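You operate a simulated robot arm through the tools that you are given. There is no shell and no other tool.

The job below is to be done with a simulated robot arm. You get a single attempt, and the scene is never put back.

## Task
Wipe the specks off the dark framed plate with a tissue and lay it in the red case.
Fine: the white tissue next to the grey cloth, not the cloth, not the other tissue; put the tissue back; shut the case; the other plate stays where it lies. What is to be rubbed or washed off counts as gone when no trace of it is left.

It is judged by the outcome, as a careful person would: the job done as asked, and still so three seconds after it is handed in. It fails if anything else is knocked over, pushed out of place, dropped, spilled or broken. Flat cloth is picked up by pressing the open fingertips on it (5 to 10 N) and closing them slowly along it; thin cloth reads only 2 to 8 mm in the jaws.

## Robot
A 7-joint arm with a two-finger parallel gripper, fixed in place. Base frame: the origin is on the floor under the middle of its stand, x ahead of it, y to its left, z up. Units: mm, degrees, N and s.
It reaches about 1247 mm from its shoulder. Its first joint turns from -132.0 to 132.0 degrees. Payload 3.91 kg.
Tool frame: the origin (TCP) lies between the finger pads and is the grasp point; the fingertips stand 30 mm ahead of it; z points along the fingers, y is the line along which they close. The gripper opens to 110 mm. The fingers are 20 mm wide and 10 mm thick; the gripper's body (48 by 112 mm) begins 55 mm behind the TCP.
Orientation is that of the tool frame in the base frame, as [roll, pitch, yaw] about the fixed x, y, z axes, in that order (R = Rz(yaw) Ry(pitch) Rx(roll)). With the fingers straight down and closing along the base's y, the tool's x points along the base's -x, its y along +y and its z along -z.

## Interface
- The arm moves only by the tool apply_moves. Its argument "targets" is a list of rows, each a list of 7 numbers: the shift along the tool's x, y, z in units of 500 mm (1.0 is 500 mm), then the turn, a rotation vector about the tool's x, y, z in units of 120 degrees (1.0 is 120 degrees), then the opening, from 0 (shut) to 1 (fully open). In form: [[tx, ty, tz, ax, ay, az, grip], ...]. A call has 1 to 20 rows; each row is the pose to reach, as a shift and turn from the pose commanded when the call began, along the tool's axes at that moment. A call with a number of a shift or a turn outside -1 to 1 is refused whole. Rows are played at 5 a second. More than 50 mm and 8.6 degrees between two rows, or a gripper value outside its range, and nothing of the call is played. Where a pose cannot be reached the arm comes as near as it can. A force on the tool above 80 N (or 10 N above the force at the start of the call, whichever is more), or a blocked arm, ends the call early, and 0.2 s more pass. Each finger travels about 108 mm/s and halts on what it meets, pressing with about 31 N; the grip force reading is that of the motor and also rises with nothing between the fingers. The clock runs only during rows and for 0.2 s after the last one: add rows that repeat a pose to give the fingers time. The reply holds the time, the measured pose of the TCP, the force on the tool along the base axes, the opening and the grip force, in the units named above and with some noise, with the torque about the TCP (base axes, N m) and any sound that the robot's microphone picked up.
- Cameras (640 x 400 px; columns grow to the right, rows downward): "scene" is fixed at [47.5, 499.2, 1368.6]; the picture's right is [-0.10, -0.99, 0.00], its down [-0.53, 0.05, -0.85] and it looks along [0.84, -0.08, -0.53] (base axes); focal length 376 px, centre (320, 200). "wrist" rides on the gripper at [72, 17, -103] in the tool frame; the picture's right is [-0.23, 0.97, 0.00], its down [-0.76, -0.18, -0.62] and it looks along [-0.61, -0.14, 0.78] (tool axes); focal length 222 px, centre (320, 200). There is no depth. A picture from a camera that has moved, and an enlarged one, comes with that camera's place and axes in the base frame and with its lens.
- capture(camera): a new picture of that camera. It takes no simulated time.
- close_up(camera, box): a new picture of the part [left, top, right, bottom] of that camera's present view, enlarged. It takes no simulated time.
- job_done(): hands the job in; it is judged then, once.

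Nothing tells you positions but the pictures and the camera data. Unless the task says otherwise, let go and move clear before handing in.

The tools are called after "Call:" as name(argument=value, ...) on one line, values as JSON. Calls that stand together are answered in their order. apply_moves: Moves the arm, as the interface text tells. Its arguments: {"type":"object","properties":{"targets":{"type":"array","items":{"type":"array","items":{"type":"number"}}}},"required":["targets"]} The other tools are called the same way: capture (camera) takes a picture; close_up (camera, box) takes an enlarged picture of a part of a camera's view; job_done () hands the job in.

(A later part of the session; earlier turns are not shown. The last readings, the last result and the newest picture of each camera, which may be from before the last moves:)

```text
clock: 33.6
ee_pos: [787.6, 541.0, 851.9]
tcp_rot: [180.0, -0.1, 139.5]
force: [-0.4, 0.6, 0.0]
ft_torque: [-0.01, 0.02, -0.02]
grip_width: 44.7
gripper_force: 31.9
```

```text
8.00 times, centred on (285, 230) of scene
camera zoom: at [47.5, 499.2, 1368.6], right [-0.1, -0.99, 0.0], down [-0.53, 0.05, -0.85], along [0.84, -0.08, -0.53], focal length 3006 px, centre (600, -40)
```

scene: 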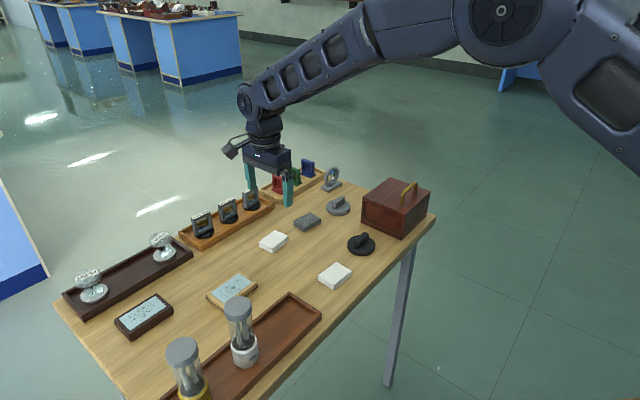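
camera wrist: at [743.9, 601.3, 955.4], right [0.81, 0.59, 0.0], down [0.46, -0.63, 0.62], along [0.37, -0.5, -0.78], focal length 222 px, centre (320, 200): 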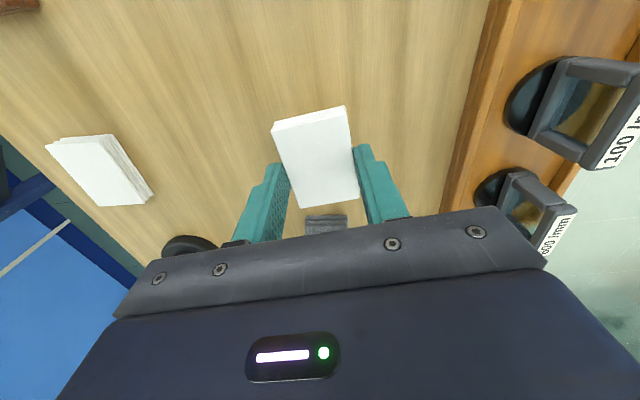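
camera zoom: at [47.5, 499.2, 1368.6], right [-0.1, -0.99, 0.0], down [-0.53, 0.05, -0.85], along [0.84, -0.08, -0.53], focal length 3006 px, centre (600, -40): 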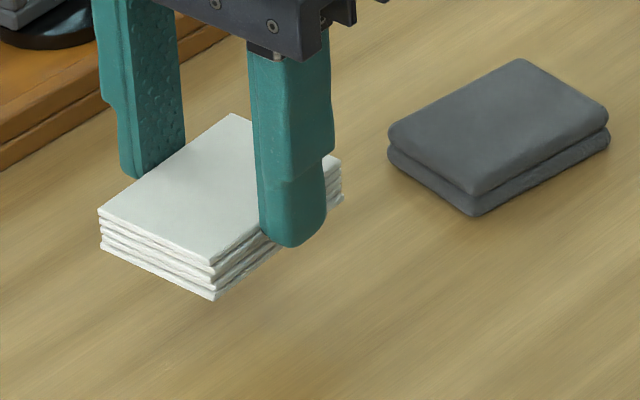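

No debris there; the surroundings are unchanged. I lower the tissue to its original height.

Call:
apply_moves(targets=[[0, 0, 0.03, 0, 0, 0, 0.35], [0, 0, 0.05, 0, 0, 0, 0.35], [0, 0, 0.06, 0, 0, 0, 0.35], [0, 0, 0.0642, 0, 0, 0, 0.35], [0, 0, 0.0642, 0, 0, 0, 0.35]])

Call:
close_up(camera="scene", box=[230, 195, 320, 255])

```text
clock: 34.8
ee_pos: [789.0, 541.7, 818.9]
tcp_rot: [180.0, 0.0, 139.5]
force: [-0.4, -0.3, -0.4]
ft_torque: [-0.01, 0.01, 0.0]
grip_width: 44.2
gripper_force: 31.1
```

```text
6.67 times, centred on (275, 225) of scene
camera zoom: at [47.5, 499.2, 1368.6], right [-0.1, -0.99, 0.0], down [-0.53, 0.05, -0.85], along [0.84, -0.08, -0.53], focal length 2505 px, centre (620, 33)
```

zoom: 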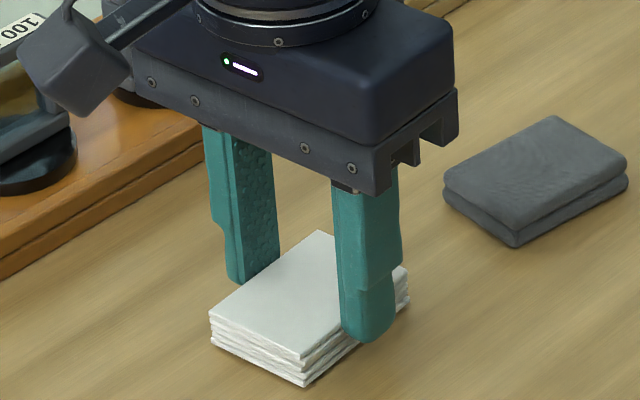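

Call:
apply_moves(targets=[[0, 0, 0.0012, 0, 0, 0, 0.35], [0, 0, 0.0012, 0, 0, 0, 0.35]])

```text
clock: 35.4
ee_pos: [788.7, 541.6, 818.4]
tcp_rot: [-179.9, -0.1, 139.6]
force: [-0.4, 0.4, -0.5]
ft_torque: [0.04, 0.02, 0.01]
grip_width: 44.8
gripper_force: 31.3
```

Call:
apply_moves(targets=[[0, 0, 0.0012, 0, 0, 0, 0.35], [0, 0, 0.0024, 0, 0, 0, 0.35], [0, 0, 0.0024, 0, 0, 0, 0.35]])

```text
clock: 36.2
ee_pos: [789.2, 540.4, 817.2]
tcp_rot: [180.0, 0.0, 139.5]
force: [0.0, 0.3, 0.0]
ft_torque: [0.02, 0.0, 0.01]
grip_width: 44.6
gripper_force: 31.3
```

Call:
apply_moves(targets=[[0, 0, 0.0012, 0, 0, 0, 0.35], [0, 0, 0.0024, 0, 0, 0, 0.35], [0, 0, 0.0024, 0, 0, 0, 0.35]])

Call:
close_up(camera="scene", box=[230, 195, 320, 255])

```text
clock: 37.0
ee_pos: [790.0, 542.2, 817.4]
tcp_rot: [179.8, 0.0, 139.5]
force: [-0.5, -1.3, 15.5]
ft_torque: [-0.01, 0.09, 0.01]
grip_width: 44.6
gripper_force: 31.3
```

```text
6.67 times, centred on (275, 225) of scene
camera zoom: at [47.5, 499.2, 1368.6], right [-0.1, -0.99, 0.0], down [-0.53, 0.05, -0.85], along [0.84, -0.08, -0.53], focal length 2505 px, centre (620, 33)
```

zoom: 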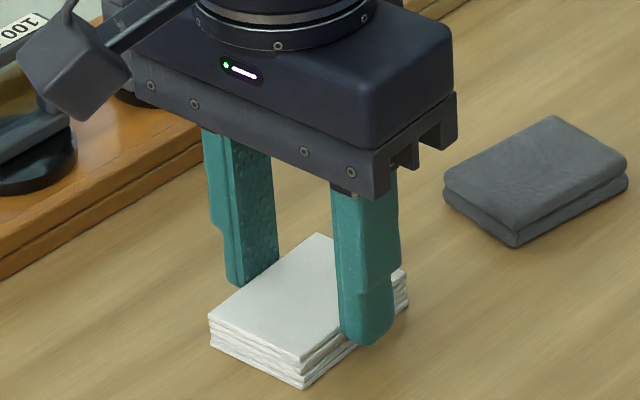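

The tissue touches the table on its original spot. I relieve the pressure, open the fingers slowly and rise straight up.

Call:
apply_moves(targets=[[0, 0, -0.0012, 0, 0, 0, 0.35], [0, 0, -0.0012, 0, 0, 0, 0.42], [0, 0, -0.0012, 0, 0, 0, 0.48], [0, 0, -0.0012, 0, 0, 0, 0.56], [0, 0, -0.0012, 0, 0, 0, 0.65], [0, 0, -0.0012, 0, 0, 0, 0.7], [0, 0, -0.02, 0, 0, 0, 0.7], [0, 0, -0.06, 0, 0, 0, 0.7], [0, 0, -0.12, 0, 0, 0, 0.7], [0, 0, -0.2, 0, 0, 0, 0.7], [0, 0, -0.2, 0, 0, 0, 0.7]])

Call:
capture(camera="wrist")

Call:
close_up(camera="scene", box=[220, 190, 340, 265])

```text
clock: 39.4
ee_pos: [790.1, 540.8, 916.0]
tcp_rot: [179.9, 0.0, 139.5]
force: [0.3, 0.0, 0.5]
ft_torque: [0.0, -0.03, 0.02]
grip_width: 76.9
gripper_force: 0.1
```

```text
taken
camera wrist: at [745.6, 600.8, 1020.8], right [0.81, 0.59, 0.0], down [0.46, -0.63, 0.62], along [0.37, -0.5, -0.78], focal length 222 px, centre (320, 200)
```

wrist: 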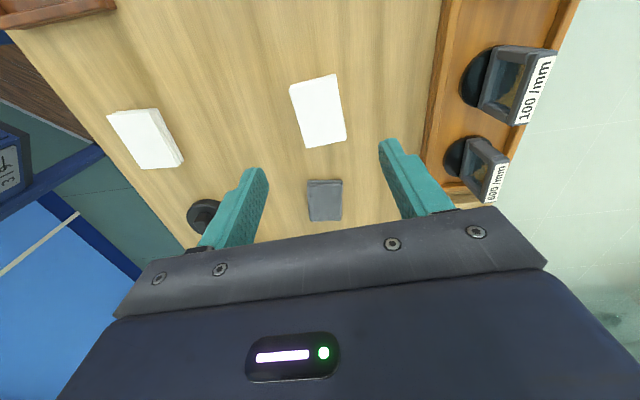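

```text
5.33 times, centred on (280, 228) of scene
camera zoom: at [47.5, 499.2, 1368.6], right [-0.1, -0.99, 0.0], down [-0.53, 0.05, -0.85], along [0.84, -0.08, -0.53], focal length 2004 px, centre (533, 53)
```

zoom: 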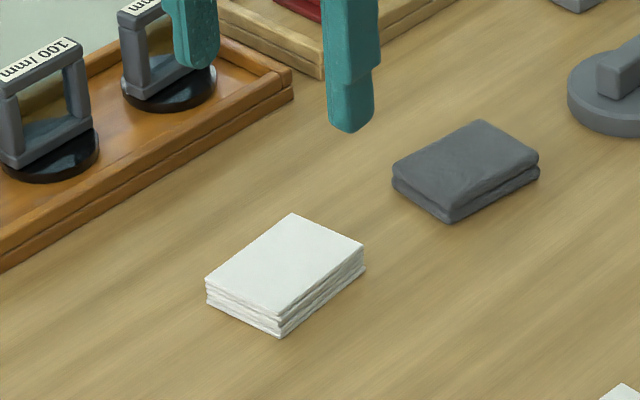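

The tissue is back exactly where it lay. Now I go above the case handle to measure it from close by.

Call:
apply_moves(targets=[[-0.058, -0.051, -0.04, 0, 0, 0.004, 0.7], [-0.116, -0.102, -0.08, 0, 0, 0.008, 0.7], [-0.174, -0.154, -0.12, 0, 0, 0.012, 0.7], [-0.232, -0.205, -0.16, 0, 0, 0.016, 0.7], [-0.291, -0.256, -0.17, 0, 0, 0.02, 0.7], [-0.349, -0.307, -0.17, 0, 0, 0.025, 0.7], [-0.407, -0.359, -0.17, 0, 0, 0.03, 0.7], [-0.465, -0.41, -0.17, 0, 0, 0.034, 0.7], [-0.523, -0.461, -0.17, 0, 0, 0.0375, 0.7], [-0.523, -0.461, -0.17, 0, 0, 0.0375, 0.7]])

Call:
capture(camera="wrist")

Call:
close_up(camera="wrist", box=[190, 20, 430, 240])

Call:
close_up(camera="scene", box=[345, 150, 445, 250])

```text
clock: 41.6
ee_pos: [838.5, 198.3, 1001.2]
tcp_rot: [-180.0, 0.0, 135.0]
force: [0.0, 0.2, 0.6]
ft_torque: [0.01, 0.01, 0.01]
grip_width: 77.2
gripper_force: 0.1
```

```text
taken
camera wrist: at [798.8, 261.8, 1105.1], right [0.85, 0.53, 0.0], down [0.41, -0.66, 0.62], along [0.33, -0.53, -0.78], focal length 222 px, centre (320, 200)
```

wrist: 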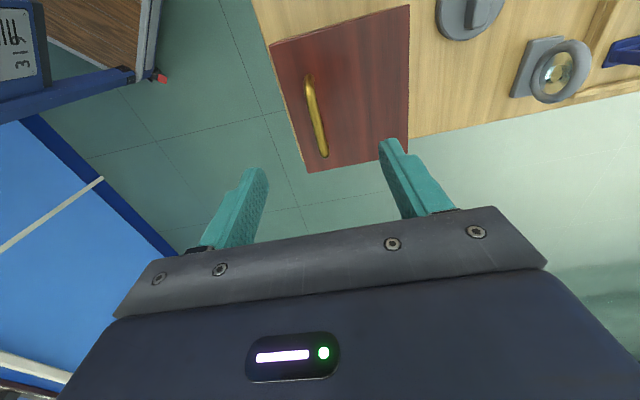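

```text
1.82 times, centred on (310, 130) of wrist
camera zoom: at [798.8, 261.8, 1105.1], right [0.85, 0.53, 0.0], down [0.41, -0.66, 0.62], along [0.33, -0.53, -0.78], focal length 404 px, centre (338, 327)
```

zoom: 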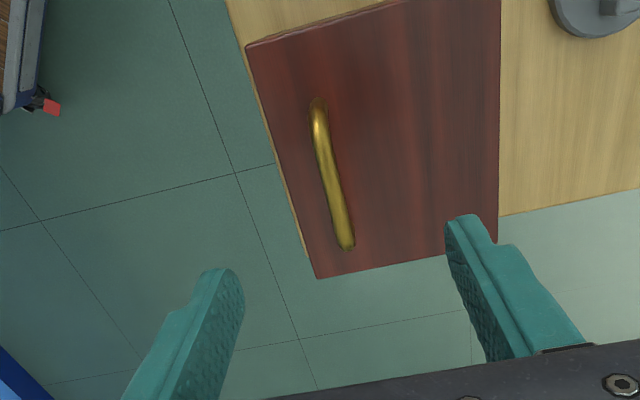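

```text
4.00 times, centred on (395, 200) of scene
camera zoom: at [47.5, 499.2, 1368.6], right [-0.1, -0.99, 0.0], down [-0.53, 0.05, -0.85], along [0.84, -0.08, -0.53], focal length 1503 px, centre (20, 200)
```

zoom: 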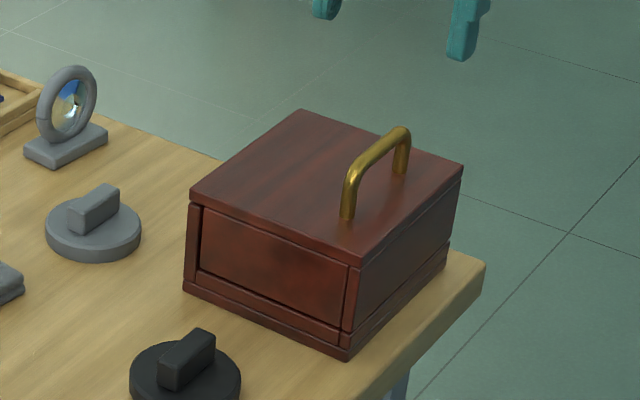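

The handle bar sits almost under the TCP: bar centre near z≈898, parallel to the finger width direction, with the hinge on the far (+x,+y) edge. I lower the open fingers around the bar and check.

Call:
apply_moves(targets=[[0.006, -0.002, 0.05, 0, 0, 0, 0.5], [0.006, -0.002, 0.1, 0, 0, 0, 0.4], [0.006, -0.002, 0.14, 0, 0, 0, 0.4], [0.006, -0.002, 0.165, 0, 0, 0, 0.4], [0.006, -0.002, 0.176, 0, 0, 0, 0.4], [0.006, -0.002, 0.176, 0, 0, 0, 0.4]])

Call:
close_up(camera="wrist", box=[190, 20, 430, 240])

Call:
close_up(camera="scene", box=[345, 140, 445, 240])

```text
clock: 43.0
ee_pos: [835.8, 199.9, 912.5]
tcp_rot: [180.0, 0.0, 135.0]
force: [-0.3, -0.2, -1.1]
ft_torque: [-0.02, -0.04, 0.01]
grip_width: 43.9
gripper_force: 0.1
```

```text
1.82 times, centred on (310, 130) of wrist
camera zoom: at [796.2, 262.6, 1016.6], right [0.85, 0.53, 0.0], down [0.41, -0.66, 0.62], along [0.33, -0.53, -0.78], focal length 404 px, centre (338, 327)
```

zoom: 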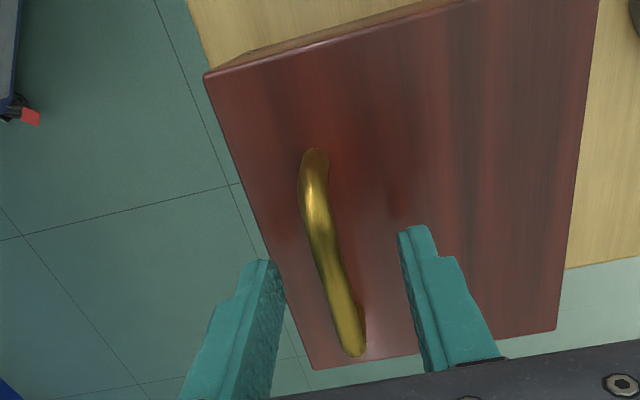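

```text
4.00 times, centred on (395, 190) of scene
camera zoom: at [47.5, 499.2, 1368.6], right [-0.1, -0.99, 0.0], down [-0.53, 0.05, -0.85], along [0.84, -0.08, -0.53], focal length 1503 px, centre (20, 240)
```

zoom: 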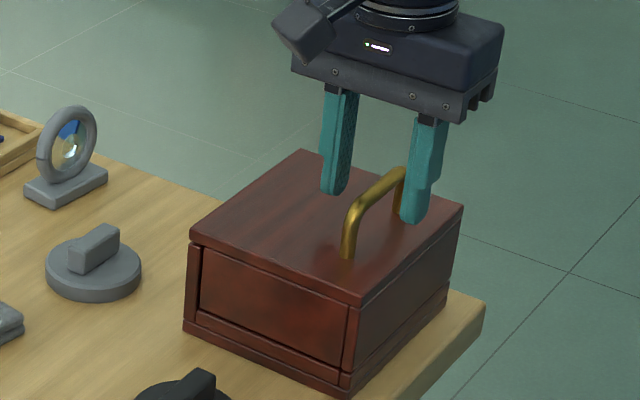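

The bar is centred between the fingers to within ~1.5 mm and the yaw matches the lid. I nudge over and close slowly on the bar.

Call:
apply_moves(targets=[[0, -0.003, 0, 0, 0, 0, 0.35], [0, -0.003, 0, 0, 0, 0, 0.28], [0, -0.003, 0, 0, 0, 0, 0.22], [0, -0.003, 0, 0, 0, 0, 0.17], [0, -0.003, 0, 0, 0, 0, 0.13], [0, -0.003, 0, 0, 0, 0, 0.1], [0, -0.003, 0, 0, 0, 0, 0.07], [0, -0.003, 0, 0, 0, 0, 0.04], [0, -0.003, 0, 0, 0, 0, 0.04]])

Call:
close_up(camera="wrist", box=[190, 20, 430, 240])

Call:
close_up(camera="scene", box=[345, 140, 445, 240])

```text
clock: 45.0
ee_pos: [835.5, 197.9, 912.5]
tcp_rot: [-180.0, 0.0, 134.9]
force: [3.8, 3.1, 0.7]
ft_torque: [0.01, -0.1, -0.01]
grip_width: 9.3
gripper_force: 45.0
```

```text
1.82 times, centred on (310, 130) of wrist
camera zoom: at [795.3, 261.2, 1016.7], right [0.85, 0.53, 0.0], down [0.41, -0.66, 0.62], along [0.33, -0.53, -0.78], focal length 404 px, centre (338, 327)
```

zoom: 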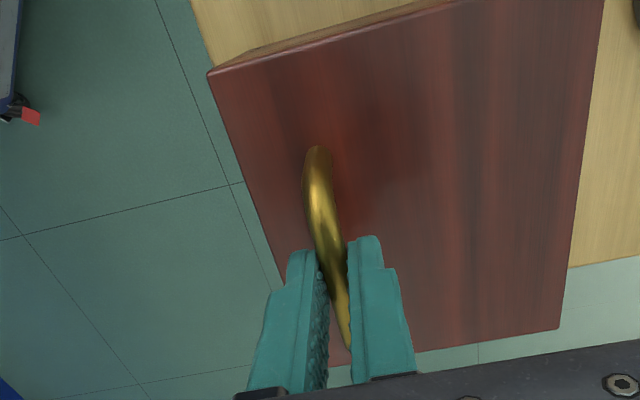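

```text
4.00 times, centred on (395, 190) of scene
camera zoom: at [47.5, 499.2, 1368.6], right [-0.1, -0.99, 0.0], down [-0.53, 0.05, -0.85], along [0.84, -0.08, -0.53], focal length 1503 px, centre (20, 240)
```

zoom: 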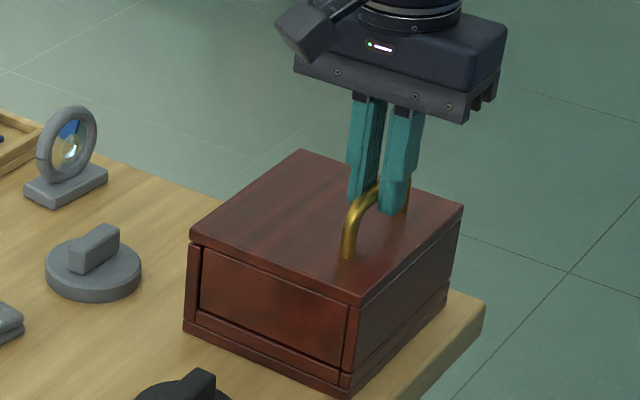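

The bar is firmly gripped at 9.3 mm. I start raising it along the expected hinge arc by just 6° and check the forces.

Call:
apply_moves(targets=[[0, 0.0025, -0.0049, 0, 0, 0, 0.04], [0, 0.0052, -0.0097, 0, 0, 0, 0.04], [0, 0.008, -0.0145, 0, 0, 0, 0.04], [0, 0.0109, -0.0191, 0, 0, 0, 0.04], [0, 0.0109, -0.0191, 0, 0, 0, 0.04]])

Call:
close_up(camera="scene", box=[345, 140, 445, 240])

```text
clock: 46.2
ee_pos: [837.5, 200.2, 921.1]
tcp_rot: [180.0, 0.0, 135.0]
force: [-2.1, 4.7, -2.8]
ft_torque: [0.23, 0.28, -0.12]
grip_width: 9.5
gripper_force: 44.5
```

```text
4.00 times, centred on (395, 190) of scene
camera zoom: at [47.5, 499.2, 1368.6], right [-0.1, -0.99, 0.0], down [-0.53, 0.05, -0.85], along [0.84, -0.08, -0.53], focal length 1503 px, centre (20, 240)
```

zoom: 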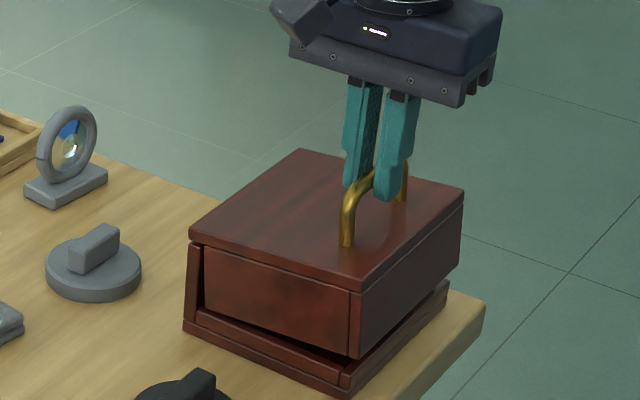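

Good discovery: the cover (top, front and side walls in one) is lifting and pivoting about the upper far edge, with low forces. I keep following the arc to about 30°.

Call:
apply_moves(targets=[[0, 0.0083, -0.0121, 0, 0, 0, 0.04], [0, 0.0174, -0.0236, 0, 0, 0, 0.04], [0, 0.0273, -0.0344, 0, 0, 0, 0.04], [0, 0.038, -0.0445, 0, 0, 0, 0.04], [0, 0.0493, -0.0538, 0, 0, 0, 0.04], [0, 0.0613, -0.0623, 0, 0, 0, 0.04], [0, 0.0613, -0.0623, 0, 0, 0, 0.04]])

Call:
close_up(camera="scene", box=[335, 130, 445, 240])

Call:
close_up(camera="wrist", box=[190, 20, 430, 240])

```text
clock: 47.8
ee_pos: [858.8, 221.9, 953.2]
tcp_rot: [179.9, 0.0, 134.9]
force: [-15.7, -13.5, 26.6]
ft_torque: [-0.56, -0.01, -0.41]
grip_width: 9.5
gripper_force: 45.1
```

```text
3.64 times, centred on (390, 185) of scene
camera zoom: at [47.5, 499.2, 1368.6], right [-0.1, -0.99, 0.0], down [-0.53, 0.05, -0.85], along [0.84, -0.08, -0.53], focal length 1366 px, centre (66, 254)
```

zoom: 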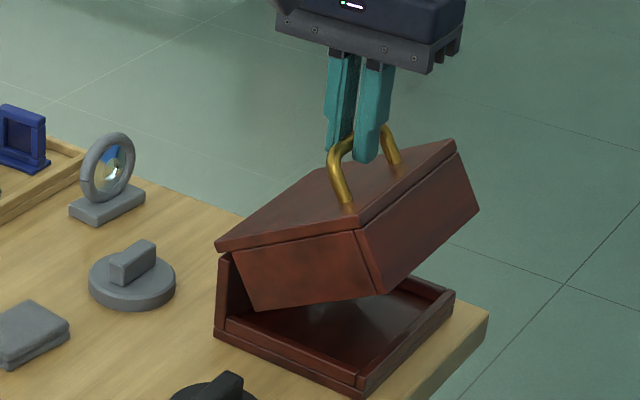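

```text
1.82 times, centred on (310, 130) of wrist
camera zoom: at [819.6, 285.5, 1058.1], right [0.85, 0.53, 0.0], down [0.41, -0.66, 0.62], along [0.33, -0.53, -0.78], focal length 404 px, centre (338, 327)
```

zoom: 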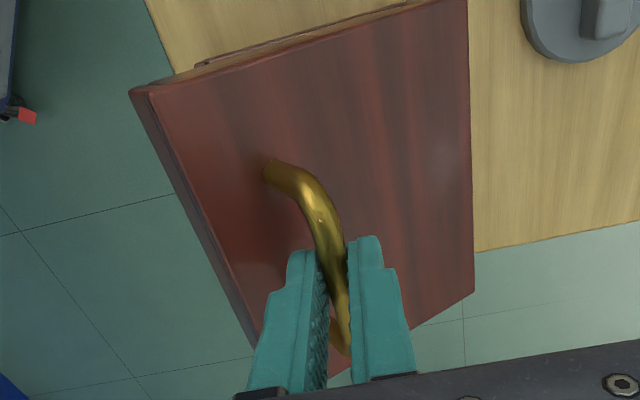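

The cover opens nicely and the base tray shows beneath it, but there's ~33 N pushing radially outward, so my arc radius is slightly small. I correct outward by about 2 mm and re-read.

Call:
apply_moves(targets=[[0, -0.0022, -0.0034, 0, 0, 0, 0.04], [0, -0.0022, -0.0034, 0, 0, 0, 0.04]])

```text
clock: 48.4
ee_pos: [858.6, 220.8, 953.8]
tcp_rot: [-179.9, -0.1, 135.0]
force: [3.5, -6.8, 0.5]
ft_torque: [-0.61, -0.57, -0.44]
grip_width: 9.3
gripper_force: 45.1
```

Forces are nearly zero now; the corrected arc fits. I continue to about 60°.

Call:
apply_moves(targets=[[-0.0003, 0.0146, -0.0096, 0, 0, 0, 0.04], [-0.0005, 0.0308, -0.0183, 0, 0, 0, 0.04], [-0.0008, 0.0478, -0.0255, 0, 0, 0, 0.04], [-0.001, 0.0652, -0.0312, 0, 0, 0, 0.04], [-0.001, 0.0652, -0.0312, 0, 0, 0, 0.04]])

Call:
close_up(camera="scene", box=[335, 130, 445, 240])

```text
clock: 49.6
ee_pos: [881.7, 245.0, 968.7]
tcp_rot: [180.0, 0.0, 135.0]
force: [0.5, -2.7, 0.9]
ft_torque: [-0.2, -0.17, -0.67]
grip_width: 9.5
gripper_force: 45.1
```

```text
3.64 times, centred on (390, 185) of scene
camera zoom: at [47.5, 499.2, 1368.6], right [-0.1, -0.99, 0.0], down [-0.53, 0.05, -0.85], along [0.84, -0.08, -0.53], focal length 1366 px, centre (66, 254)
```

zoom: 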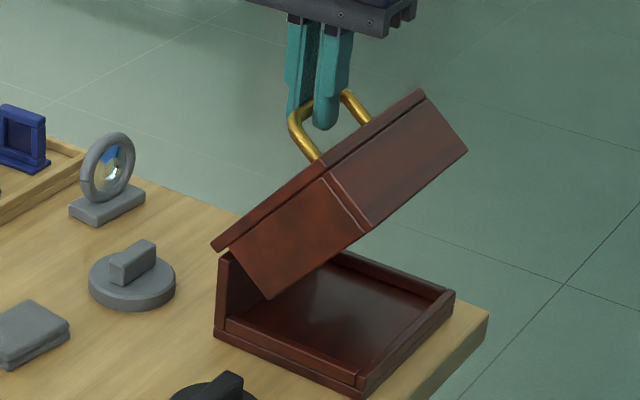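

Arc tracking is excellent. Continuing towards 80°.

Call:
apply_moves(targets=[[-0.0003, 0.0179, -0.0042, 0, 0, 0, 0.04], [-0.0005, 0.0361, -0.0068, 0, 0, 0, 0.04], [-0.0008, 0.0545, -0.0078, 0, 0, 0, 0.04], [-0.001, 0.0729, -0.0072, 0, 0, 0, 0.04], [-0.001, 0.0729, -0.0072, 0, 0, 0, 0.04]])

Call:
close_up(camera="scene", box=[325, 110, 445, 240])

```text
clock: 50.8
ee_pos: [908.1, 269.0, 974.7]
tcp_rot: [-180.0, -0.1, 135.0]
force: [-6.5, 4.8, -7.7]
ft_torque: [-0.07, -0.03, -0.83]
grip_width: 9.4
gripper_force: 44.9
```

```text
3.08 times, centred on (385, 175) of scene
camera zoom: at [47.5, 499.2, 1368.6], right [-0.1, -0.99, 0.0], down [-0.53, 0.05, -0.85], along [0.84, -0.08, -0.53], focal length 1156 px, centre (120, 277)
```

zoom: 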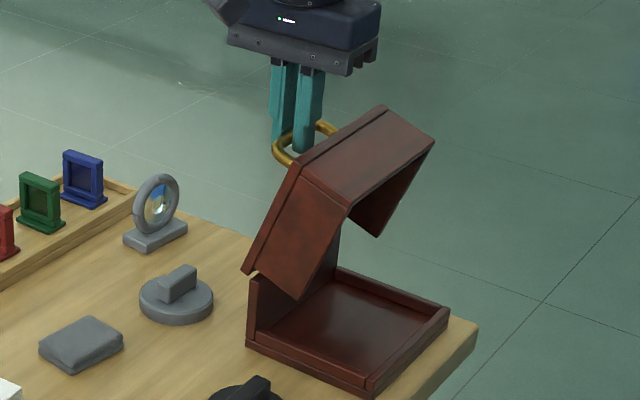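

About 70° now. I continue to 90°, adding a slight yaw correction to relieve the small twist.

Call:
apply_moves(targets=[[-0.0002, 0.0182, 0.0022, 0, 0, 0.002, 0.04], [-0.0004, 0.0362, 0.006, 0, 0, 0.004, 0.04], [-0.0006, 0.0538, 0.0113, 0, 0, 0.006, 0.04], [-0.0006, 0.0538, 0.0113, 0, 0, 0.008, 0.04]])

Call:
close_up(camera="scene", box=[325, 110, 445, 240])

```text
clock: 51.8
ee_pos: [926.3, 288.4, 969.7]
tcp_rot: [180.0, 0.0, 134.1]
force: [-11.7, 12.8, -1.9]
ft_torque: [0.24, 0.18, -0.19]
grip_width: 9.4
gripper_force: 44.9
```

```text
3.08 times, centred on (385, 175) of scene
camera zoom: at [47.5, 499.2, 1368.6], right [-0.1, -0.99, 0.0], down [-0.53, 0.05, -0.85], along [0.84, -0.08, -0.53], focal length 1156 px, centre (120, 277)
```

zoom: 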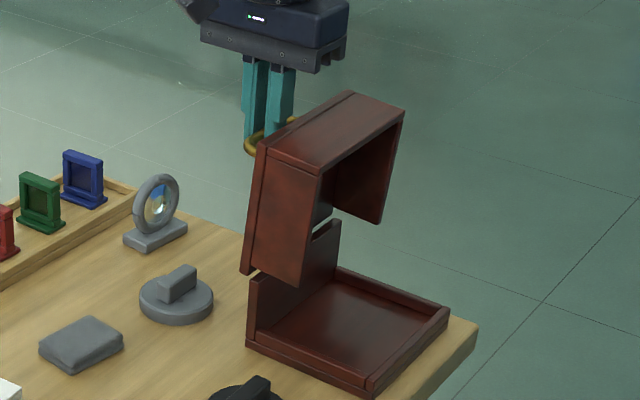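

Call:
apply_moves(targets=[[0.001, 0.0085, 0.0034, 0, 0, 0, 0.04], [0.002, 0.0171, 0.0068, 0, 0, 0, 0.04], [0.002, 0.0253, 0.011, 0, 0, 0, 0.04], [0.002, 0.0335, 0.0152, 0, 0, 0, 0.04], [0.002, 0.0335, 0.0152, 0, 0, 0, 0.04]])

Call:
close_up(camera="scene", box=[325, 110, 445, 240])

Call:
close_up(camera="wrist", box=[150, 0, 470, 240])

```text
clock: 53.0
ee_pos: [938.4, 301.2, 960.3]
tcp_rot: [-179.9, 0.0, 134.1]
force: [-4.3, 4.0, -0.6]
ft_torque: [-0.08, -0.12, -0.16]
grip_width: 9.4
gripper_force: 45.2
```

```text
3.08 times, centred on (385, 175) of scene
camera zoom: at [47.5, 499.2, 1368.6], right [-0.1, -0.99, 0.0], down [-0.53, 0.05, -0.85], along [0.84, -0.08, -0.53], focal length 1156 px, centre (120, 277)
```

zoom: 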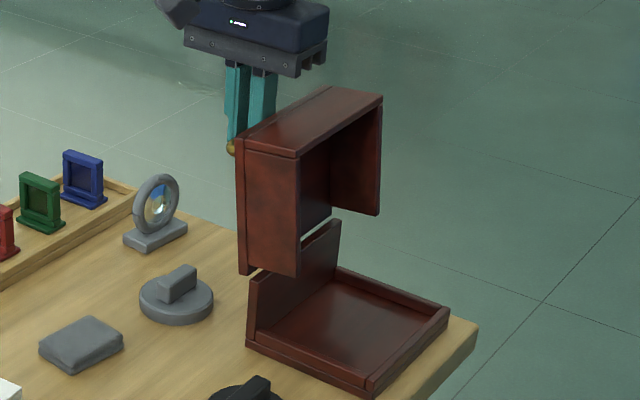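

```text
1.67 times, centred on (310, 120) of wrist
camera zoom: at [900.5, 365.4, 1065.1], right [0.86, 0.51, 0.0], down [0.4, -0.67, 0.62], along [0.32, -0.54, -0.78], focal length 370 px, centre (337, 333)
```

zoom: 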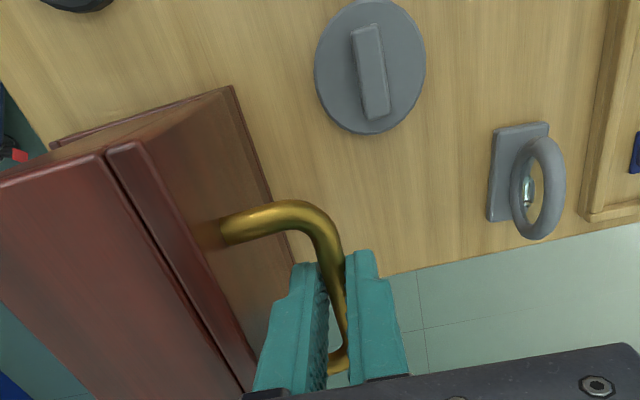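

Past vertical-ish with tiny forces and no stop yet. I go on to about 105° to look for the hinge stop.

Call:
apply_moves(targets=[[0.0004, 0.0078, 0.0048, 0, 0, 0, 0.04], [0.0006, 0.0156, 0.0097, 0, 0, 0, 0.04], [0.0006, 0.023, 0.0152, 0, 0, 0, 0.04], [0.0006, 0.0303, 0.0207, 0, 0, 0, 0.04], [0.0006, 0.0303, 0.0207, 0, 0, 0, 0.04]])

Call:
close_up(camera="scene", box=[325, 110, 445, 240])

Call:
close_up(camera="wrist", box=[150, 0, 470, 240])

```text
clock: 54.2
ee_pos: [949.1, 310.8, 951.2]
tcp_rot: [179.9, 0.0, 134.0]
force: [1.1, 1.5, 1.1]
ft_torque: [-0.21, -0.27, -0.12]
grip_width: 9.4
gripper_force: 45.1
```

```text
3.08 times, centred on (385, 175) of scene
camera zoom: at [47.5, 499.2, 1368.6], right [-0.1, -0.99, 0.0], down [-0.53, 0.05, -0.85], along [0.84, -0.08, -0.53], focal length 1156 px, centre (120, 277)
```

zoom: 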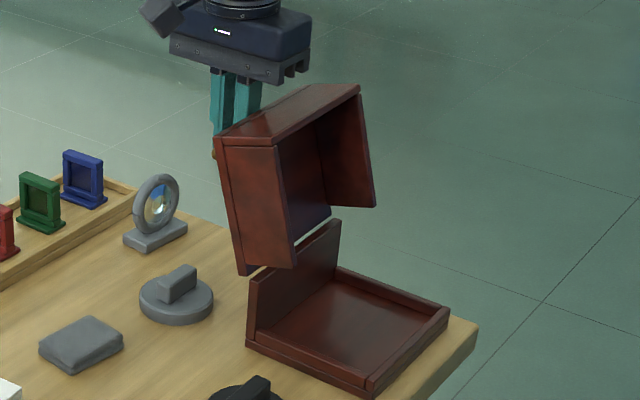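

```text
1.67 times, centred on (310, 120) of wrist
camera zoom: at [911.0, 375.8, 1054.7], right [0.86, 0.51, 0.0], down [0.4, -0.67, 0.62], along [0.32, -0.53, -0.78], focal length 370 px, centre (337, 333)
```

zoom: 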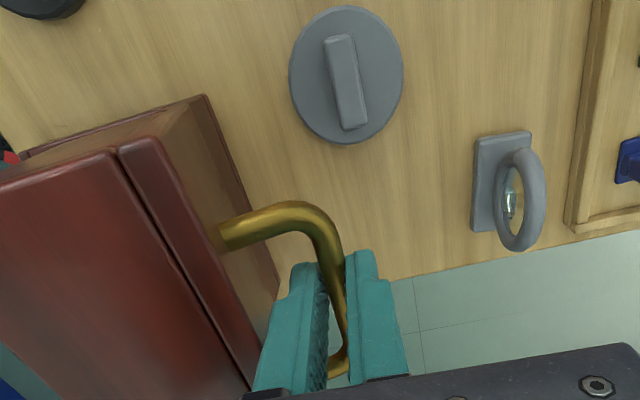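

Call:
apply_moves(targets=[[0, 0.0069, 0.0061, 0, 0, 0, 0.04], [0, 0.0137, 0.0123, 0, 0, 0, 0.04], [0, 0.0137, 0.0123, 0, 0, 0, 0.04]])

Call:
close_up(camera="scene", box=[325, 110, 445, 240])

Call:
close_up(camera="wrist", box=[150, 0, 470, 240])

```text
clock: 55.0
ee_pos: [951.9, 313.8, 948.7]
tcp_rot: [180.0, 0.0, 134.0]
force: [-57.5, -31.9, 33.9]
ft_torque: [-0.53, 1.4, -0.21]
grip_width: 9.6
gripper_force: 44.7
```

```text
3.08 times, centred on (385, 175) of scene
camera zoom: at [47.5, 499.2, 1368.6], right [-0.1, -0.99, 0.0], down [-0.53, 0.05, -0.85], along [0.84, -0.08, -0.53], focal length 1156 px, centre (120, 277)
```

zoom: 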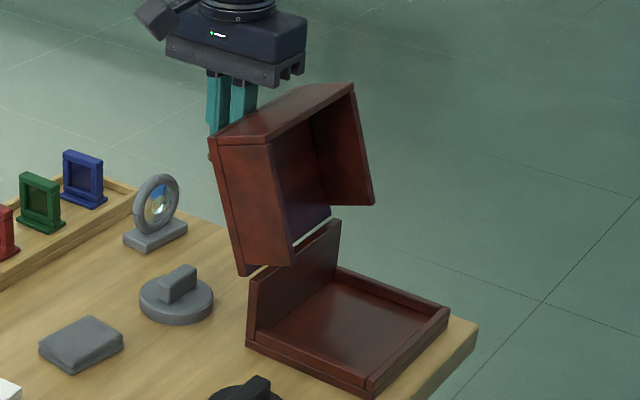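

```text
1.67 times, centred on (310, 120) of wrist
camera zoom: at [913.9, 378.6, 1051.3], right [0.86, 0.51, 0.0], down [0.4, -0.67, 0.62], along [0.32, -0.54, -0.78], focal length 370 px, centre (337, 333)
```

zoom: 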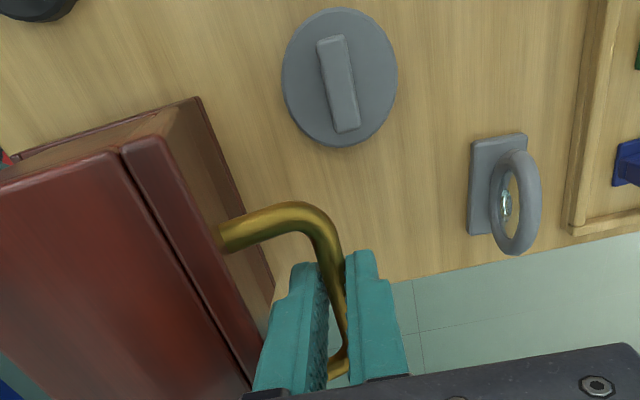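

The hinge stop is reached at roughly 107°. I back off slightly to unload it.

Call:
apply_moves(targets=[[0, -0.008, -0.0072, 0, 0, 0, 0.04], [0, -0.008, -0.0072, 0, 0, 0, 0.04]])

```text
clock: 55.6
ee_pos: [952.2, 313.2, 947.8]
tcp_rot: [179.9, 0.2, 134.0]
force: [-10.9, -13.0, 9.4]
ft_torque: [-0.2, 0.17, -0.16]
grip_width: 9.6
gripper_force: 45.1
```

Call:
apply_moves(targets=[[0, -0.002, -0.0018, 0, 0, 0, 0.04], [0, -0.002, -0.0018, 0, 0, 0, 0.04]])

```text
clock: 56.2
ee_pos: [951.4, 313.7, 947.4]
tcp_rot: [179.9, 0.0, 134.1]
force: [9.7, -0.8, 5.2]
ft_torque: [-0.26, -0.65, -0.11]
grip_width: 9.3
gripper_force: 44.7
```

Nearly force-free. I loosen the grip slightly to see whether the lid rests on its stop or wants to fall shut (the inner finger would catch it).

Call:
apply_moves(targets=[[0, 0, 0, 0, 0, 0, 0.1], [0, 0, 0, 0, 0, 0, 0.13], [0, 0, 0, 0, 0, 0, 0.16], [0, 0, 0, 0, 0, 0, 0.16], [0, 0, 0, 0, 0, 0, 0.16]])

Call:
close_up(camera="wrist", box=[220, 100, 380, 230])

Call:
close_up(camera="scene", box=[325, 110, 445, 240])

```text
clock: 57.4
ee_pos: [951.6, 312.8, 947.3]
tcp_rot: [180.0, 0.0, 133.9]
force: [-0.5, -0.2, -0.4]
ft_torque: [0.0, 0.0, 0.0]
grip_width: 17.6
gripper_force: 0.1
```

```text
3.08 times, centred on (300, 165) of wrist
camera zoom: at [912.3, 377.3, 1051.9], right [0.86, 0.51, 0.0], down [0.4, -0.67, 0.62], along [0.32, -0.53, -0.78], focal length 684 px, centre (382, 308)
```

zoom: 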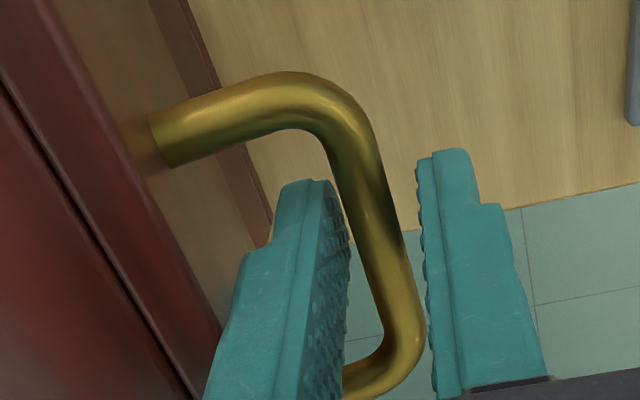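

```text
3.08 times, centred on (385, 175) of scene
camera zoom: at [47.5, 499.2, 1368.6], right [-0.1, -0.99, 0.0], down [-0.53, 0.05, -0.85], along [0.84, -0.08, -0.53], focal length 1156 px, centre (120, 277)
```

zoom: 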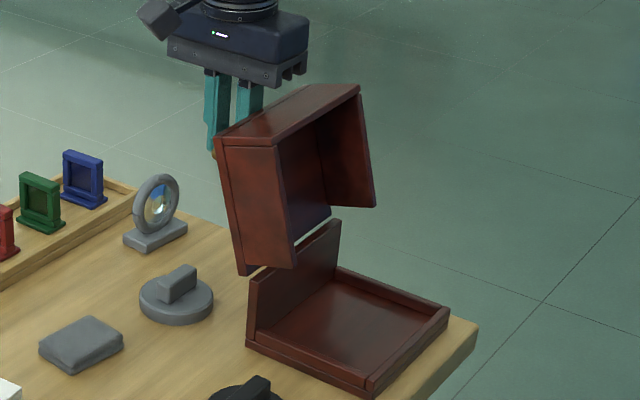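

The lid stays put by itself with no load on the fingers (friction hinge). I nudge the bar outward with the inner finger to rest it close to its stop.

Call:
apply_moves(targets=[[0, 0.005, 0.004, 0, 0, 0, 0.16], [0, 0.01, 0.008, 0, 0, 0, 0.16], [0, 0.013, 0.011, 0, 0, 0, 0.16], [0, 0.013, 0.011, 0, 0, 0, 0.16]])

Call:
close_up(camera="scene", box=[325, 110, 445, 240])

```text
clock: 58.4
ee_pos: [956.9, 318.1, 942.8]
tcp_rot: [-180.0, 0.0, 134.0]
force: [-5.8, -7.0, 1.6]
ft_torque: [-0.1, 0.16, -0.02]
grip_width: 21.6
gripper_force: 4.6
```

```text
3.08 times, centred on (385, 175) of scene
camera zoom: at [47.5, 499.2, 1368.6], right [-0.1, -0.99, 0.0], down [-0.53, 0.05, -0.85], along [0.84, -0.08, -0.53], focal length 1156 px, centre (120, 277)
```

zoom: 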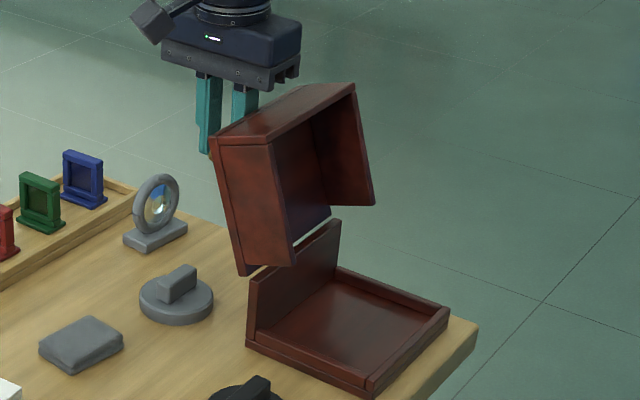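

The lid is at its stop. I back the finger off the bar and rise straight out of the handle.

Call:
apply_moves(targets=[[0, -0.005, 0, 0, 0, 0, 0.2], [0, -0.006, -0.02, 0, 0, 0, 0.2], [0, -0.006, -0.05, 0, 0, 0, 0.2], [0, -0.006, -0.1, 0, 0, 0, 0.2], [0, -0.006, -0.17, 0, 0, 0, 0.2], [0, -0.006, -0.25, 0, 0, 0, 0.2], [0, -0.006, -0.3, 0, 0, 0, 0.2], [0, -0.006, -0.3, 0, 0, 0, 0.2]])

Call:
close_up(camera="scene", box=[325, 110, 445, 240])

Call:
capture(camera="wrist")

```text
clock: 60.2
ee_pos: [953.9, 317.1, 1092.3]
tcp_rot: [-180.0, -0.2, 134.0]
force: [-0.9, 0.3, -0.8]
ft_torque: [-0.02, 0.02, -0.04]
grip_width: 22.2
gripper_force: 0.0
```

```text
3.08 times, centred on (385, 175) of scene
camera zoom: at [47.5, 499.2, 1368.6], right [-0.1, -0.99, 0.0], down [-0.53, 0.05, -0.85], along [0.84, -0.08, -0.53], focal length 1156 px, centre (120, 277)
```

zoom: 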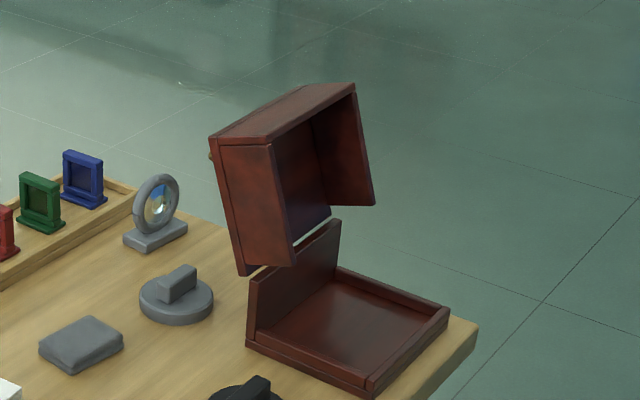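

```text
taken
camera wrist: at [915.8, 380.3, 1196.0], right [0.86, 0.51, 0.0], down [0.4, -0.67, 0.62], along [0.32, -0.53, -0.78], focal length 222 px, centre (320, 200)
```

wrist: 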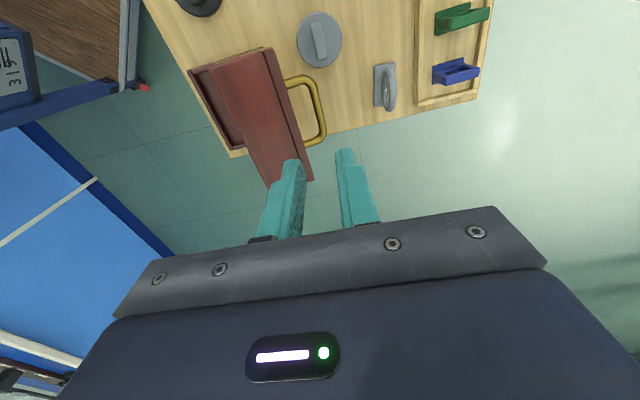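

The lid stays open on its own. I move back over the tray to look inside and measure the clearances under the lid.

Call:
apply_moves(targets=[[0, -0.08, 0, 0, 0, 0, 0.3], [0, -0.16, 0, 0, 0, 0, 0.4], [0, -0.24, 0, 0, 0, 0, 0.5], [0, -0.32, 0, 0, 0, 0, 0.6], [0, -0.36, 0, 0, 0, 0, 0.7], [0, -0.36, 0, 0, 0, 0, 0.7]])

Call:
capture(camera="wrist")

Call:
close_up(camera="wrist", box=[200, 0, 460, 180])

Call:
close_up(camera="scene", box=[355, 130, 445, 240])

```text
clock: 61.6
ee_pos: [824.2, 189.9, 1092.0]
tcp_rot: [-179.9, 0.1, 134.1]
force: [0.3, 0.2, 0.0]
ft_torque: [0.02, 0.03, -0.04]
grip_width: 77.3
gripper_force: 0.0
```

```text
taken
camera wrist: at [785.2, 254.4, 1196.3], right [0.86, 0.51, 0.0], down [0.4, -0.67, 0.62], along [0.32, -0.53, -0.78], focal length 222 px, centre (320, 200)
```

wrist: 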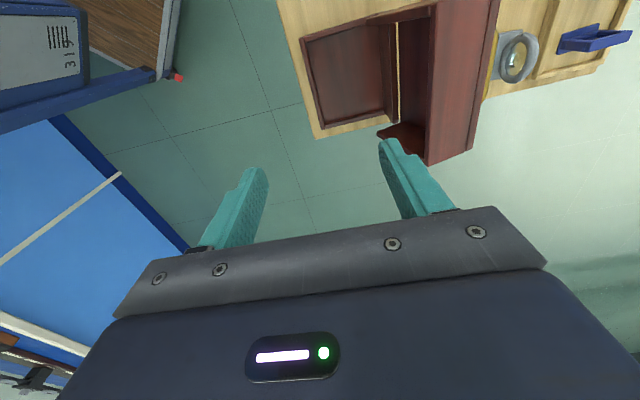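

```text
2.22 times, centred on (330, 90) of wrist
camera zoom: at [785.2, 254.4, 1196.3], right [0.86, 0.51, 0.0], down [0.4, -0.67, 0.62], along [0.32, -0.53, -0.78], focal length 494 px, centre (298, 444)
```

zoom: 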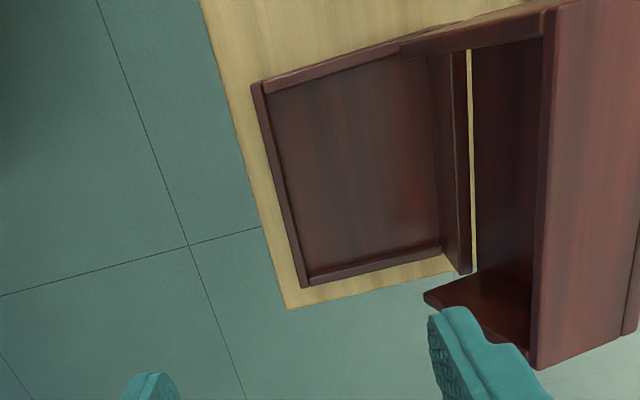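

```text
3.64 times, centred on (400, 185) of scene
camera zoom: at [47.5, 499.2, 1368.6], right [-0.1, -0.99, 0.0], down [-0.53, 0.05, -0.85], along [0.84, -0.08, -0.53], focal length 1366 px, centre (29, 254)
```

zoom: 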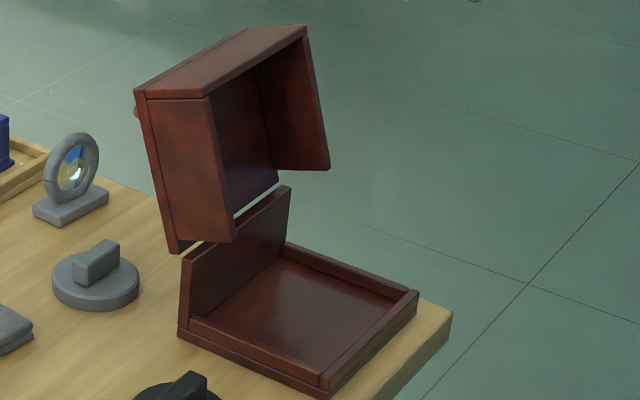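

The tray interior is clear: about n 709–818 by m 395–519 mm, and the open lid's front lip overhangs only the back ~11 mm. To keep the wrist camera away from the lid's side wall when placing, I want the gripper turned 180° (yaw −45°), so I test that rotation here in free air.

Call:
apply_moves(targets=[[0, 0, 0, 0, 0, -0.07, 0.7], [0, 0, 0, 0, 0, -0.14, 0.7], [0, 0, 0, 0, 0, -0.21, 0.7], [0, 0, 0, 0, 0, -0.28, 0.7], [0, 0, 0, 0, 0, -0.35, 0.7], [0, 0, 0, 0, 0, -0.42, 0.7], [0, 0, 0, 0, 0, -0.49, 0.7], [0, 0, 0, 0, 0, -0.56, 0.7], [0, 0, 0, 0, 0, -0.63, 0.7], [0, 0, 0, 0, 0, -0.7, 0.7], [0, 0, 0, 0, 0, -0.77, 0.7], [0, 0, 0, 0, 0, -0.84, 0.7], [0, 0, 0, 0, 0, -0.91, 0.7], [0, 0, 0, 0, 0, -0.98, 0.7], [0, 0, 0, 0, 0, -0.98, 0.7]])

```text
clock: 64.8
ee_pos: [824.2, 189.6, 1093.1]
tcp_rot: [180.0, -0.1, -108.2]
force: [0.3, 0.0, 0.2]
ft_torque: [0.0, 0.0, 0.02]
grip_width: 76.9
gripper_force: 0.0
```

Call:
apply_moves(targets=[[0, 0, 0, 0, 0, -0.066, 0.7], [0, 0, 0, 0, 0, -0.132, 0.7], [0, 0, 0, 0, 0, -0.198, 0.7], [0, 0, 0, 0, 0, -0.264, 0.7], [0, 0, 0, 0, 0, -0.33, 0.7], [0, 0, 0, 0, 0, -0.396, 0.7], [0, 0, 0, 0, 0, -0.462, 0.7], [0, 0, 0, 0, 0, -0.5267, 0.7], [0, 0, 0, 0, 0, -0.5267, 0.7]])

Call:
capture(camera="scene")

Call:
capture(camera="wrist")

```text
clock: 66.8
ee_pos: [825.3, 190.1, 1093.8]
tcp_rot: [-180.0, 0.0, -45.1]
force: [-0.1, -0.4, -0.5]
ft_torque: [-0.01, 0.0, -0.01]
grip_width: 77.0
gripper_force: 0.1
```

```text
taken
```

scene: 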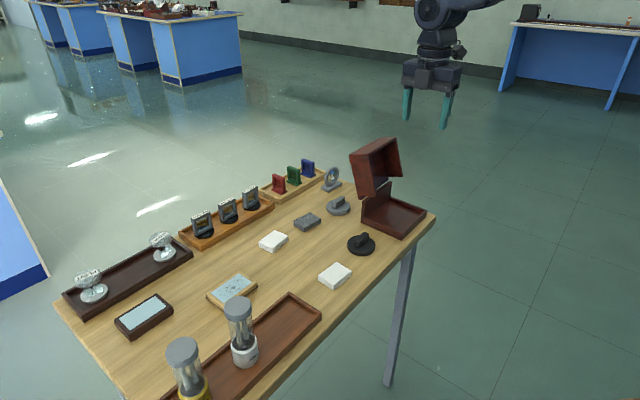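

```text
taken
camera wrist: at [863.4, 127.6, 1197.3], right [-0.85, -0.53, 0.0], down [-0.41, 0.66, 0.62], along [-0.33, 0.53, -0.78], focal length 222 px, centre (320, 200)
```

wrist: 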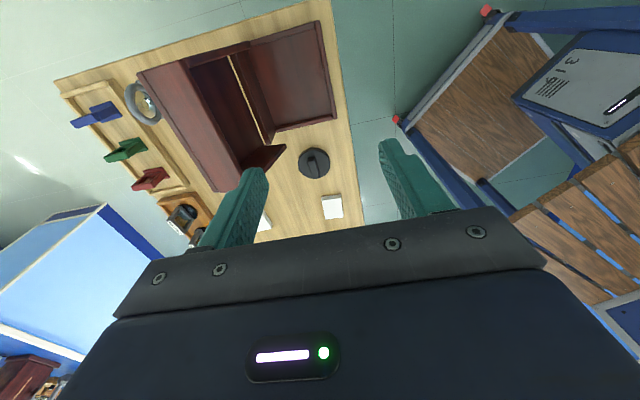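

Rotation works fine. Now I travel to the dark plate in this orientation.

Call:
apply_moves(targets=[[-0.075, -0.031, 0, 0, 0, 0, 0.7], [-0.15, -0.062, 0, 0, 0, 0, 0.7], [-0.225, -0.093, 0, 0, 0, 0, 0.7], [-0.3, -0.123, 0, 0, 0, 0, 0.7], [-0.375, -0.154, 0, 0, 0, 0, 0.7], [-0.45, -0.185, 0, 0, 0, 0, 0.7], [-0.525, -0.216, 0, 0, 0, 0, 0.7], [-0.6, -0.247, 0, 0, 0, 0, 0.7], [-0.675, -0.278, 0.02, 0, 0, 0, 0.7], [-0.75, -0.309, 0.04, 0, 0, 0, 0.7], [-0.825, -0.34, 0.06, 0, 0, 0, 0.7], [-0.9, -0.371, 0.08, 0, 0, 0, 0.7], [-0.975, -0.402, 0.1, 0, 0, 0, 0.7], [-0.975, -0.402, 0.1, 0, 0, 0, 0.7]])

Call:
apply_moves(targets=[[-0.075, -0.031, 0.03, 0, 0, 0.001, 0.8], [-0.15, -0.062, 0.07, 0, 0, 0.002, 0.8], [-0.224, -0.092, 0.11, 0, 0, 0.0033, 0.8], [-0.224, -0.092, 0.15, 0, 0, 0.0033, 0.8], [-0.224, -0.092, 0.186, 0, 0, 0.0033, 0.8], [-0.224, -0.092, 0.186, 0, 0, 0.0033, 0.8]])

Call:
capture(camera="wrist")

Call:
close_up(camera="wrist", box=[200, 20, 440, 200])

Call:
capture(camera="scene")

```text
clock: 69.8
ee_pos: [620.8, 678.6, 1042.9]
tcp_rot: [179.9, 0.0, -45.2]
force: [0.6, 1.0, -0.3]
ft_torque: [0.01, -0.03, 0.0]
grip_width: 76.9
gripper_force: 0.1
```

```text
clock: 71.2
ee_pos: [574.8, 790.8, 950.1]
tcp_rot: [179.9, 0.1, -45.6]
force: [-0.6, -0.3, 0.4]
ft_torque: [-0.03, -0.04, 0.02]
grip_width: 87.8
gripper_force: 0.0
```

```text
taken
camera wrist: at [613.2, 726.9, 1053.4], right [-0.85, -0.52, 0.0], down [-0.41, 0.67, 0.62], along [-0.32, 0.53, -0.78], focal length 222 px, centre (320, 200)
```

wrist: 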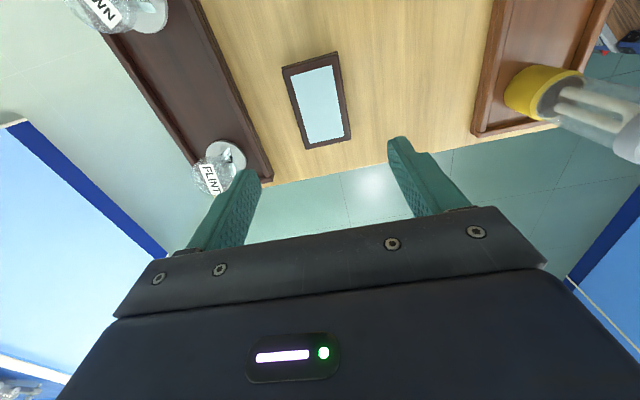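

```text
2.22 times, centred on (320, 110) of wrist
camera zoom: at [613.2, 726.9, 1053.4], right [-0.85, -0.52, 0.0], down [-0.41, 0.67, 0.62], along [-0.32, 0.53, -0.78], focal length 494 px, centre (320, 400)
```

zoom: 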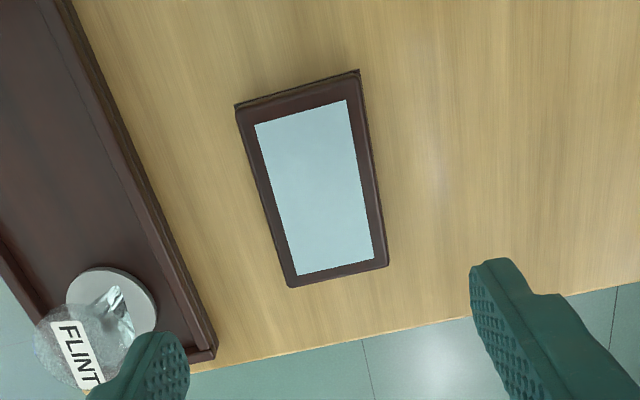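

```text
taken
```

scene: 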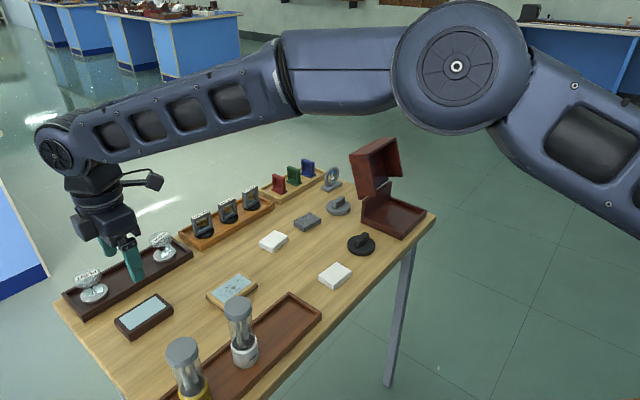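

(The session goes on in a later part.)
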